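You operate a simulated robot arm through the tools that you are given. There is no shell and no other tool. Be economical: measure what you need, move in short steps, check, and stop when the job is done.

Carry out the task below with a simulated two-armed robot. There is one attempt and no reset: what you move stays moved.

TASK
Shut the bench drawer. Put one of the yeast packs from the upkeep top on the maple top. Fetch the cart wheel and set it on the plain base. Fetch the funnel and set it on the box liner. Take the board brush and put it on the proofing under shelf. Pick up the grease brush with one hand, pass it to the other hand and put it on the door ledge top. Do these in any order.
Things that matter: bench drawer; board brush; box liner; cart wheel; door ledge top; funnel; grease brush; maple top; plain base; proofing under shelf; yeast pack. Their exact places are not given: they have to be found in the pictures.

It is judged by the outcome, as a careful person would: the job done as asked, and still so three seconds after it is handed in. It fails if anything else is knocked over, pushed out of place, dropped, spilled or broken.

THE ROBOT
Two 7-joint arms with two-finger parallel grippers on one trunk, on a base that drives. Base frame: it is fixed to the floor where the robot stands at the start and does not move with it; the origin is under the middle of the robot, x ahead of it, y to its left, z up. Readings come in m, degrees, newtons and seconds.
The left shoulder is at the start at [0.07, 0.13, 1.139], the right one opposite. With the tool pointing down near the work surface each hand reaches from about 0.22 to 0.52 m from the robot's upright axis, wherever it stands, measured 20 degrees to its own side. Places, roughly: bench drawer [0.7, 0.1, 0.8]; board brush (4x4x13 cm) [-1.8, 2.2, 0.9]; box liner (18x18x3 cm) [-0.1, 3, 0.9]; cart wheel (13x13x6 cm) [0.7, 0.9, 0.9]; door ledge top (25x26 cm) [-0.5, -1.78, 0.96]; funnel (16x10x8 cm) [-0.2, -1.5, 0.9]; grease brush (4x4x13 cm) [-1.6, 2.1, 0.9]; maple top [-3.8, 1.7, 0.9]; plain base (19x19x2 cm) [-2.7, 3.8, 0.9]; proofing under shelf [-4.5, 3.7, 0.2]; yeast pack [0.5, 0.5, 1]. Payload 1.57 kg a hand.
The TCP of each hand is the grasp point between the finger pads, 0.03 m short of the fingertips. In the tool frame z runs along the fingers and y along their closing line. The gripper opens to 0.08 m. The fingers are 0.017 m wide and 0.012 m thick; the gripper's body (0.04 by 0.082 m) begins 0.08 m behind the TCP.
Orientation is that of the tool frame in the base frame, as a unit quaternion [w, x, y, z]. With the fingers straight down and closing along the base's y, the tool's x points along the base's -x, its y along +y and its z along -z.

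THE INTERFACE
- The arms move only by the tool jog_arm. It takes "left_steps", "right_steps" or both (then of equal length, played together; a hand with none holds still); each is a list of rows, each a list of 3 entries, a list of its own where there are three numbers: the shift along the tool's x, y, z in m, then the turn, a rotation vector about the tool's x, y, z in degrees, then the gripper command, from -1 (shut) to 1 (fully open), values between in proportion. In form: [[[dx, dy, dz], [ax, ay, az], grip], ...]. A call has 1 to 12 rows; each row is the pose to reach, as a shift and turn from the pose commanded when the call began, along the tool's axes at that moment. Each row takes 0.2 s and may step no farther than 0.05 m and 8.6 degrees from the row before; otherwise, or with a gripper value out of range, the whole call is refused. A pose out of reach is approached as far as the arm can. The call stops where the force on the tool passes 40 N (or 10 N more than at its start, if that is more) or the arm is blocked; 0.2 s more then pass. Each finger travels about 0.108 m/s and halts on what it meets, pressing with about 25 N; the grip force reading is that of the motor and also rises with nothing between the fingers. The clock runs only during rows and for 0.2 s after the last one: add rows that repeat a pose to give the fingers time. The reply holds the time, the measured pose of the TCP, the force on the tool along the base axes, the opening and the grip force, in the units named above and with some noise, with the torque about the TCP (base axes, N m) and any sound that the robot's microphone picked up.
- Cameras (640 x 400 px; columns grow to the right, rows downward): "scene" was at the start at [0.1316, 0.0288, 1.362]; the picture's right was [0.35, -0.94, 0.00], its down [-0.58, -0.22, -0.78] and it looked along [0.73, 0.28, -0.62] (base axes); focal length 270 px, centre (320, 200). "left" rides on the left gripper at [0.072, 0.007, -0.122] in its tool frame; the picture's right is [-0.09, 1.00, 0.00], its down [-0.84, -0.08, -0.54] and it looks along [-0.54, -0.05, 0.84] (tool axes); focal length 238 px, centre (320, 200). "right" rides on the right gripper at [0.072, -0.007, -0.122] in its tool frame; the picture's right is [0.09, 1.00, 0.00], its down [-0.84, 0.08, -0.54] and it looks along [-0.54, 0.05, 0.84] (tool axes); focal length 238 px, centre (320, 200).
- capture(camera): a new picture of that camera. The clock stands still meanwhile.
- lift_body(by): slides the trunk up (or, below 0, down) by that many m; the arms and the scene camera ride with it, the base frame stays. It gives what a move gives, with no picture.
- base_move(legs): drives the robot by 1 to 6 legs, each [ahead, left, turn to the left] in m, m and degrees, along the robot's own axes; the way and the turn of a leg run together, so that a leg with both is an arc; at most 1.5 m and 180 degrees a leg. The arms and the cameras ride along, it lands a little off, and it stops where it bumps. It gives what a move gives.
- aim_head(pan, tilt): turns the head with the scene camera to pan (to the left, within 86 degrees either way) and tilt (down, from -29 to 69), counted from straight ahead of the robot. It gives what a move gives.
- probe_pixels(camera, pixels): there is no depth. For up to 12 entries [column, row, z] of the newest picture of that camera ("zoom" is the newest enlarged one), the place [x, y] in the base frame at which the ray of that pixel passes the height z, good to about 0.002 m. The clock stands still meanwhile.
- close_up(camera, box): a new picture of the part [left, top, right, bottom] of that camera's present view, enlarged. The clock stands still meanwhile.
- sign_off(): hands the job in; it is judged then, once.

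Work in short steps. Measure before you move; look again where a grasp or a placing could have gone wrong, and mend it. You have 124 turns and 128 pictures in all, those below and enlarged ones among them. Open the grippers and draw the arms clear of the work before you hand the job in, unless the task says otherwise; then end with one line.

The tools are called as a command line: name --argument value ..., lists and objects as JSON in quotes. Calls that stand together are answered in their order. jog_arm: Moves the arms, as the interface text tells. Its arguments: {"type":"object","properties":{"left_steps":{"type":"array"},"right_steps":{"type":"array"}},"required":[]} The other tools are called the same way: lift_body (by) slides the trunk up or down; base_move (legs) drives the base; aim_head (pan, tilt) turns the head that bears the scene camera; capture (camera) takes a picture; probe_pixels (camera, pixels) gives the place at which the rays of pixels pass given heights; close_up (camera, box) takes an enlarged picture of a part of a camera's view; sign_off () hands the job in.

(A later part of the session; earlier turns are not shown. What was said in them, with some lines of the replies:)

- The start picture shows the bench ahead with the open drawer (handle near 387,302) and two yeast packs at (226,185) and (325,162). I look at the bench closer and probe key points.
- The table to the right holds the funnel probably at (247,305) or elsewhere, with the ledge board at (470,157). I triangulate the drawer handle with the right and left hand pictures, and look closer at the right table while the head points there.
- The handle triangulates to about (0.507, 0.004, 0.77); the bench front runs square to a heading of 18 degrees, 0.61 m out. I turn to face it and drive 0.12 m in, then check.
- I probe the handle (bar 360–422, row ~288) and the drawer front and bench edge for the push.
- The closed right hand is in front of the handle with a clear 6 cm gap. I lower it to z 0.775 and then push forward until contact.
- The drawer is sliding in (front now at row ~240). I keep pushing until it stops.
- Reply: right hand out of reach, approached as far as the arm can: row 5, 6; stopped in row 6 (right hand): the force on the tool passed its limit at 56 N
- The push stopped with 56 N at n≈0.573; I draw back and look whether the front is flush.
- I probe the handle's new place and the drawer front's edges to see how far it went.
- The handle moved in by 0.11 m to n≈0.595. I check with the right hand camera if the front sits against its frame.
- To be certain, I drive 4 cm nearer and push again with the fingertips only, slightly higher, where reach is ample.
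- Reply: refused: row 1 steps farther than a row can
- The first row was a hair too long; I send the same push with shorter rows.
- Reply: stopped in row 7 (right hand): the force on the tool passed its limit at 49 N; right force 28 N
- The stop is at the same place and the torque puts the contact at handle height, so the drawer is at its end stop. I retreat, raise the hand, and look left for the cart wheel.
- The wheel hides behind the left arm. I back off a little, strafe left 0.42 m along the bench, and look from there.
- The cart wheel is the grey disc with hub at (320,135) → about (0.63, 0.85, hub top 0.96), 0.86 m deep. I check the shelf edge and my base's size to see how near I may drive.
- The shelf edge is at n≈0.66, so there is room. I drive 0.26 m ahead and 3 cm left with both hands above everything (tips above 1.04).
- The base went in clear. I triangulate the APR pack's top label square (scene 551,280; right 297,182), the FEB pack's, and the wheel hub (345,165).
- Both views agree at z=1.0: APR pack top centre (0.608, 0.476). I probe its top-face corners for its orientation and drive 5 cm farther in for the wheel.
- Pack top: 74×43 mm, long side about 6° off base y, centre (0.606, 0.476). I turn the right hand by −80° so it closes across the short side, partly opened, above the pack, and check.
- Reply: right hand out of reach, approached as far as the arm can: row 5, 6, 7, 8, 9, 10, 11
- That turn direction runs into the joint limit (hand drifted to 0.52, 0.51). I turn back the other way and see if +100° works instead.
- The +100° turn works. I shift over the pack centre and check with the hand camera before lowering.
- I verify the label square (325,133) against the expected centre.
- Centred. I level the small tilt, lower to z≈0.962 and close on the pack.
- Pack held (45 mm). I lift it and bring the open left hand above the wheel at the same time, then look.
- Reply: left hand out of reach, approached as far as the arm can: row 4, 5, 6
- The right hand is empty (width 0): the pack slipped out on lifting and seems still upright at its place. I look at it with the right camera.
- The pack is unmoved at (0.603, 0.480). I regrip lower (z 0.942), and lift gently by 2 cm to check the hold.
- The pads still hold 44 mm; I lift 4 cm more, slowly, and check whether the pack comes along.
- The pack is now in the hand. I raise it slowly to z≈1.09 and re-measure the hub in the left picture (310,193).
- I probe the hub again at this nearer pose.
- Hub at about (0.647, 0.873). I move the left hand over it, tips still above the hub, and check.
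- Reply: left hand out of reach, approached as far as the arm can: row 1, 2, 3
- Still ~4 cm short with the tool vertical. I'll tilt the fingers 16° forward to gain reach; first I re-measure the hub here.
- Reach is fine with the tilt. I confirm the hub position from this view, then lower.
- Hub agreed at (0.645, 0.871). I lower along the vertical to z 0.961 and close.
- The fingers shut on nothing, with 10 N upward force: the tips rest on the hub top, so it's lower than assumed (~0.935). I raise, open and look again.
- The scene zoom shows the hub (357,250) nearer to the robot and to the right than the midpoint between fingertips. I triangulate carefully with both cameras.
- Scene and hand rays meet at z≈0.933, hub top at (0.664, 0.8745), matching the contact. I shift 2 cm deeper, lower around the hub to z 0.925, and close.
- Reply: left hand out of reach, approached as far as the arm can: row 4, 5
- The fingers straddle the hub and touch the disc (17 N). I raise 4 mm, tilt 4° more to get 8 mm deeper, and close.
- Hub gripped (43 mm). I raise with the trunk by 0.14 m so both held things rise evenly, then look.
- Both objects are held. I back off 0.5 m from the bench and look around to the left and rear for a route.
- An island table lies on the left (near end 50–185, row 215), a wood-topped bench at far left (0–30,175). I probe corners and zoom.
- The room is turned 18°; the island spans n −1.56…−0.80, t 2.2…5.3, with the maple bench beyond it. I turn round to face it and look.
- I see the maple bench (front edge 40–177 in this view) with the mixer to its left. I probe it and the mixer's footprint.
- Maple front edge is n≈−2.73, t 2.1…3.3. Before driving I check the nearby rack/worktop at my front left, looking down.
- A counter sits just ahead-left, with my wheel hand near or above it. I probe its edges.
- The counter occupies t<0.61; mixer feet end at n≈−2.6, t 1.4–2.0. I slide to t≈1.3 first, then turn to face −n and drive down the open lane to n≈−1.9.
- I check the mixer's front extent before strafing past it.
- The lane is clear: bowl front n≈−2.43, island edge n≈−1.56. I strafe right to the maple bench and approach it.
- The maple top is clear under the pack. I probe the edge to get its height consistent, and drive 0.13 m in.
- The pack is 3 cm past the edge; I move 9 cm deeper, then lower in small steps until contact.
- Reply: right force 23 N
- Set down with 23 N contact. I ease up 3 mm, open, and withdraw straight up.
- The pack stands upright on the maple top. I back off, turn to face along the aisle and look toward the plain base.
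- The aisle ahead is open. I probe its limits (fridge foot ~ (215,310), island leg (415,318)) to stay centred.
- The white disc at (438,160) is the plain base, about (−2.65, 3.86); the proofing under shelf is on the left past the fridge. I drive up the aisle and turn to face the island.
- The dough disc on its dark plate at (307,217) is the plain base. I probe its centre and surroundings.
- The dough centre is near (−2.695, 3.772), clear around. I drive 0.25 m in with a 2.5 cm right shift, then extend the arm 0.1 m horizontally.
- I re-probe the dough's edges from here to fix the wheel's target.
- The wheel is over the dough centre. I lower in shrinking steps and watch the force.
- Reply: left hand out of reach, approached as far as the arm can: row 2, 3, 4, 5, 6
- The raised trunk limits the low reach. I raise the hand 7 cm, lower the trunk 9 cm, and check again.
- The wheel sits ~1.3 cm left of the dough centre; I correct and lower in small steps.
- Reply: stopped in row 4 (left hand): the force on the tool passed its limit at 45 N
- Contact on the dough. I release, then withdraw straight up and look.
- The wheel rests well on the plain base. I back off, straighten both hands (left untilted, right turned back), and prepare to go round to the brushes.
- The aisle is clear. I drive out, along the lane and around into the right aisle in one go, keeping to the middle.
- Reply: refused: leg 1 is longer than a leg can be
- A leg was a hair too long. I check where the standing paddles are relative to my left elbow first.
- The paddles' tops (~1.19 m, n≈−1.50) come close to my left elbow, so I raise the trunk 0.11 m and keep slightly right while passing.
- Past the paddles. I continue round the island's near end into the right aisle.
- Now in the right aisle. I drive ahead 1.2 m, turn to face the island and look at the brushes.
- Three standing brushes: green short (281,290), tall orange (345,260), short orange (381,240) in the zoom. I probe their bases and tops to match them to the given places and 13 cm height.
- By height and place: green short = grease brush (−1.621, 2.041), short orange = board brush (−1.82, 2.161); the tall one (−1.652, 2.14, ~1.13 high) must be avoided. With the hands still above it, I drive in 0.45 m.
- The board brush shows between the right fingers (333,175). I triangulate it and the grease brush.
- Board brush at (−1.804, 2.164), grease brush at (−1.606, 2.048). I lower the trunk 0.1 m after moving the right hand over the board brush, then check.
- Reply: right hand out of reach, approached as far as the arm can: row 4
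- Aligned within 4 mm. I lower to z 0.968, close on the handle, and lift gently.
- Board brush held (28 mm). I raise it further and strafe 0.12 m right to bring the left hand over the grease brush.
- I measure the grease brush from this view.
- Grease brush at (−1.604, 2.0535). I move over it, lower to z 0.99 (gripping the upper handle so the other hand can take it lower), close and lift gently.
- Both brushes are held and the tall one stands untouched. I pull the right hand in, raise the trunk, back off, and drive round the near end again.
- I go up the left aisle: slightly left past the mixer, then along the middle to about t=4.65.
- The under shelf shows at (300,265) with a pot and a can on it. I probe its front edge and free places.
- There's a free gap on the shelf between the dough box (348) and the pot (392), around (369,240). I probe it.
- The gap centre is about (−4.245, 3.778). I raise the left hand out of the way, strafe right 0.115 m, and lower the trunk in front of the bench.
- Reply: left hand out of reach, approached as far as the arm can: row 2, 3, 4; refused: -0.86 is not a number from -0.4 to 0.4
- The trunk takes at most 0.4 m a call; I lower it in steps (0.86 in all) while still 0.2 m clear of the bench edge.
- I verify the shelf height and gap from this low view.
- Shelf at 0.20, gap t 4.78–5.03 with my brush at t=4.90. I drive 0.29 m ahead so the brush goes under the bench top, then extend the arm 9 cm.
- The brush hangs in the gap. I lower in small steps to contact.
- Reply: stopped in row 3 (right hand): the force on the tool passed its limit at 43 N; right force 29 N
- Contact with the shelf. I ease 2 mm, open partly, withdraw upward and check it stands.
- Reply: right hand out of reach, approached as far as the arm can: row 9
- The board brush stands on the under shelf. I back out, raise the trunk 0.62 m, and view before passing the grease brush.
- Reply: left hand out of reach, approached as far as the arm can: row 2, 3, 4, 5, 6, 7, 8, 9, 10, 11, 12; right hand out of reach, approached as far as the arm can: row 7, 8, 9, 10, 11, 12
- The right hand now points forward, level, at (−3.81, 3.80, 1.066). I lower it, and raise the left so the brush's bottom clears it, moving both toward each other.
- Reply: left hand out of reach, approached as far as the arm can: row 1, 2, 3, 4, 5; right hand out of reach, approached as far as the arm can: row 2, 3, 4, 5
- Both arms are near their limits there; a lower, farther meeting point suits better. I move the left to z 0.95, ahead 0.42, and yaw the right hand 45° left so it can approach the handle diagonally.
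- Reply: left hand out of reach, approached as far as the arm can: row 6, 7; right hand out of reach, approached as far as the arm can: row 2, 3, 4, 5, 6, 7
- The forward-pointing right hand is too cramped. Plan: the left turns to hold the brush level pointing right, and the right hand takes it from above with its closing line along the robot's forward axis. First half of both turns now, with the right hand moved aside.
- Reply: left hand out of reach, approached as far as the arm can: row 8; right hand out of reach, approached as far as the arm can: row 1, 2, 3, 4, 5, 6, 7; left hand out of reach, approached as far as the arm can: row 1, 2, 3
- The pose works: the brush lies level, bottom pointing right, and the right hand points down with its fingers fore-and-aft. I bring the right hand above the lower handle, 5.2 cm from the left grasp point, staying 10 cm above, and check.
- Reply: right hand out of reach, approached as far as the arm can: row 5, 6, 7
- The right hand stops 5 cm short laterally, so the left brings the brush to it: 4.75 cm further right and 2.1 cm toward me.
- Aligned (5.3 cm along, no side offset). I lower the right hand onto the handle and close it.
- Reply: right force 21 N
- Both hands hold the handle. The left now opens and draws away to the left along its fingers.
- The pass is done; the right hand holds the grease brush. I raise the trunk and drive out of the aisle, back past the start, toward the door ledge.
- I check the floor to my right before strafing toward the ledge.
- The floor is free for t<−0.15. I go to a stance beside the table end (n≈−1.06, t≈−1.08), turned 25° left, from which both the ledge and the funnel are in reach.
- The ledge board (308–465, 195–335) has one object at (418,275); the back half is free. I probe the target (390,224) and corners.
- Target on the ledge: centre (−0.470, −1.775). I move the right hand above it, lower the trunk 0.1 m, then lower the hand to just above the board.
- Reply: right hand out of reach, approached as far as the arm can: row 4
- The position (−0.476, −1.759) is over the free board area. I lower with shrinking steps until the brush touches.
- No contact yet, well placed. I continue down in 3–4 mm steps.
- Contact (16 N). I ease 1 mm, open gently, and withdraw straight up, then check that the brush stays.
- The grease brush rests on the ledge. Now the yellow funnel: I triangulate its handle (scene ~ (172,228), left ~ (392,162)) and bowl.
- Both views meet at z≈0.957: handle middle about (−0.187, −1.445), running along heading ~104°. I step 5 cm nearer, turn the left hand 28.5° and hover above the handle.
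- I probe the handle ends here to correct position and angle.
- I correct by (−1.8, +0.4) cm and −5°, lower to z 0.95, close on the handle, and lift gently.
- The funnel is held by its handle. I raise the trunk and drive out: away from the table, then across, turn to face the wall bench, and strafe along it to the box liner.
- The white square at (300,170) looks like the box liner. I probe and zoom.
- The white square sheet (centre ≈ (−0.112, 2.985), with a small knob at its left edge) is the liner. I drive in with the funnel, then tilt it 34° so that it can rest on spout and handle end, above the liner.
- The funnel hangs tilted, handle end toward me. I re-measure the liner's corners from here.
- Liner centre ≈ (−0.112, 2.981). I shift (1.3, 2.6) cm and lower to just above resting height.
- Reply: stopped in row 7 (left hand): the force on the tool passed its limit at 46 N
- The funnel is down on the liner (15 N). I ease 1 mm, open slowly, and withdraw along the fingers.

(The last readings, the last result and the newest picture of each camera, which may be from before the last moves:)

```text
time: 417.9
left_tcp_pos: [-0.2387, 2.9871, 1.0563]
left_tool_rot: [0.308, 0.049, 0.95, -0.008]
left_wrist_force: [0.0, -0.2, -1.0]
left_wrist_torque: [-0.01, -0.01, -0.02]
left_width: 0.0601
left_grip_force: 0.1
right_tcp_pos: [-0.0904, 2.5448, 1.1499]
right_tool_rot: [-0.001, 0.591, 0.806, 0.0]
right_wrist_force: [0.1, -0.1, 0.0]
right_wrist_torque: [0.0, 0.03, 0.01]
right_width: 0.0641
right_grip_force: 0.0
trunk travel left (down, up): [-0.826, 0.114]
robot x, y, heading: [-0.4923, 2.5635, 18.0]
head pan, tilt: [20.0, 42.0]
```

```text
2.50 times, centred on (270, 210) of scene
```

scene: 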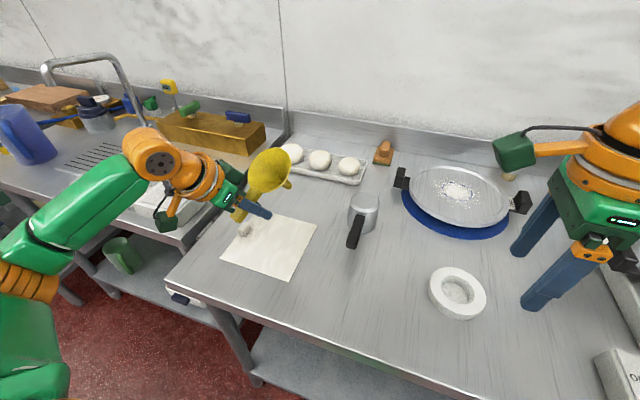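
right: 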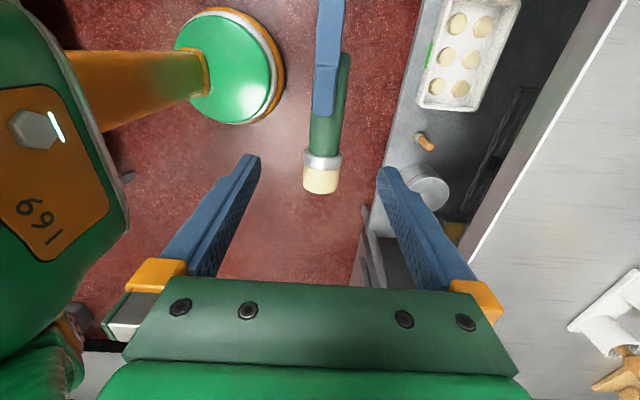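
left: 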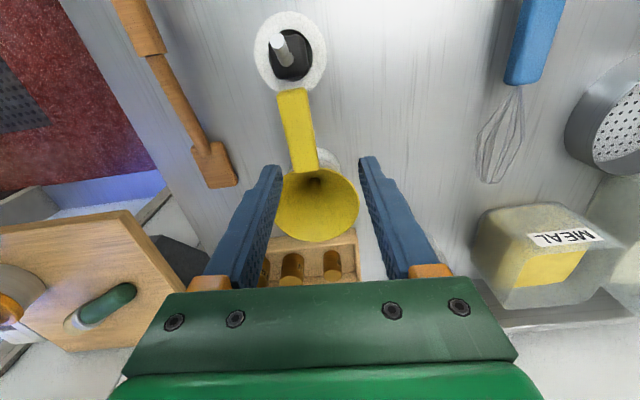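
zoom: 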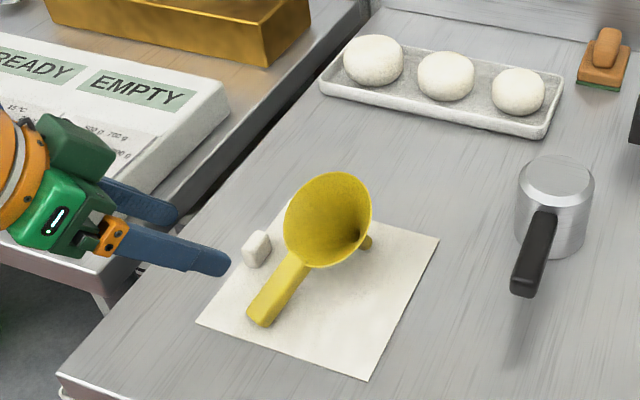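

The funnel rests on the liner. I open both grippers, back away from the bench, and take one last look.

base_move --legs '[[-0.4, 0, 0]]'

jog_arm --left_steps '[[[0, 0, 0], [0, 0, 0], 1], [[0, 0, 0], [0, 0, 0], 1]]' --right_steps '[[[0, 0, 0], [0, 0, 0], 1], [[0, 0, 0], [0, 0, 0], 1]]'

capture --camera "scene"

```text
time: 420.4
left_tcp_pos: [-0.6168, 2.8664, 1.0562]
left_tool_rot: [0.307, 0.049, 0.95, -0.01]
left_wrist_force: [0.4, 0.4, -0.5]
left_wrist_torque: [-0.02, 0.04, -0.02]
left_width: 0.06
left_grip_force: 0.1
right_tcp_pos: [-0.4685, 2.426, 1.1491]
right_tool_rot: [-0.001, 0.591, 0.807, 0.0]
right_wrist_force: [-0.6, 0.0, -0.8]
right_wrist_torque: [0.01, 0.01, -0.03]
right_width: 0.0641
right_grip_force: 0.0
trunk travel left (down, up): [-0.826, 0.114]
robot x, y, heading: [-0.8682, 2.4377, 17.6]
head pan, tilt: [20.0, 42.0]
```

```text
time: 421.0
left_tcp_pos: [-0.6173, 2.8659, 1.0571]
left_tool_rot: [0.308, 0.048, 0.95, -0.009]
left_wrist_force: [-0.7, -0.9, 0.1]
left_wrist_torque: [0.01, -0.02, -0.02]
left_width: 0.0801
left_grip_force: 0.2
right_tcp_pos: [-0.4694, 2.4252, 1.1498]
right_tool_rot: [-0.001, 0.591, 0.807, 0.0]
right_wrist_force: [-0.3, 0.0, -0.4]
right_wrist_torque: [0.04, 0.0, -0.01]
right_width: 0.0799
right_grip_force: 0.1
trunk travel left (down, up): [-0.826, 0.114]
robot x, y, heading: [-0.8707, 2.4415, 17.6]
head pan, tilt: [20.0, 42.0]
```

```text
10 pictures are left
```

scene: 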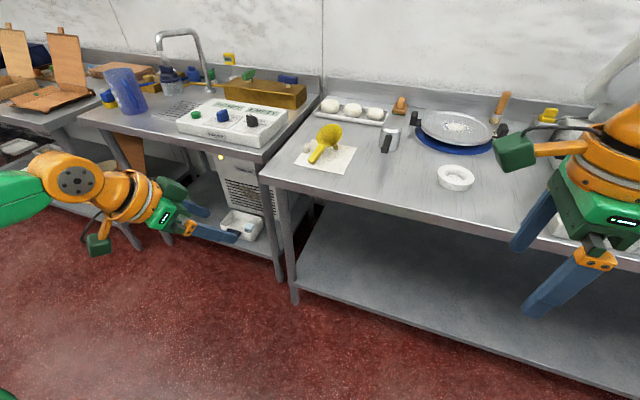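

Everything is placed, the grippers are open and the arms are clear of the work; I hand the job in.

sign_off

```text
The job is handed in.
```

All six parts are done and handed in. The drawer is shut. A yeast pack stands on the maple top and the cart wheel lies on the plain base. The board brush stands on the proofing under shelf. The grease brush was passed from the left hand to the right and lies on the door ledge top. The funnel rests on the box liner. On the first try the yeast pack slipped from the grip and stayed standing in its place; I saw nothing else knocked over or moved.
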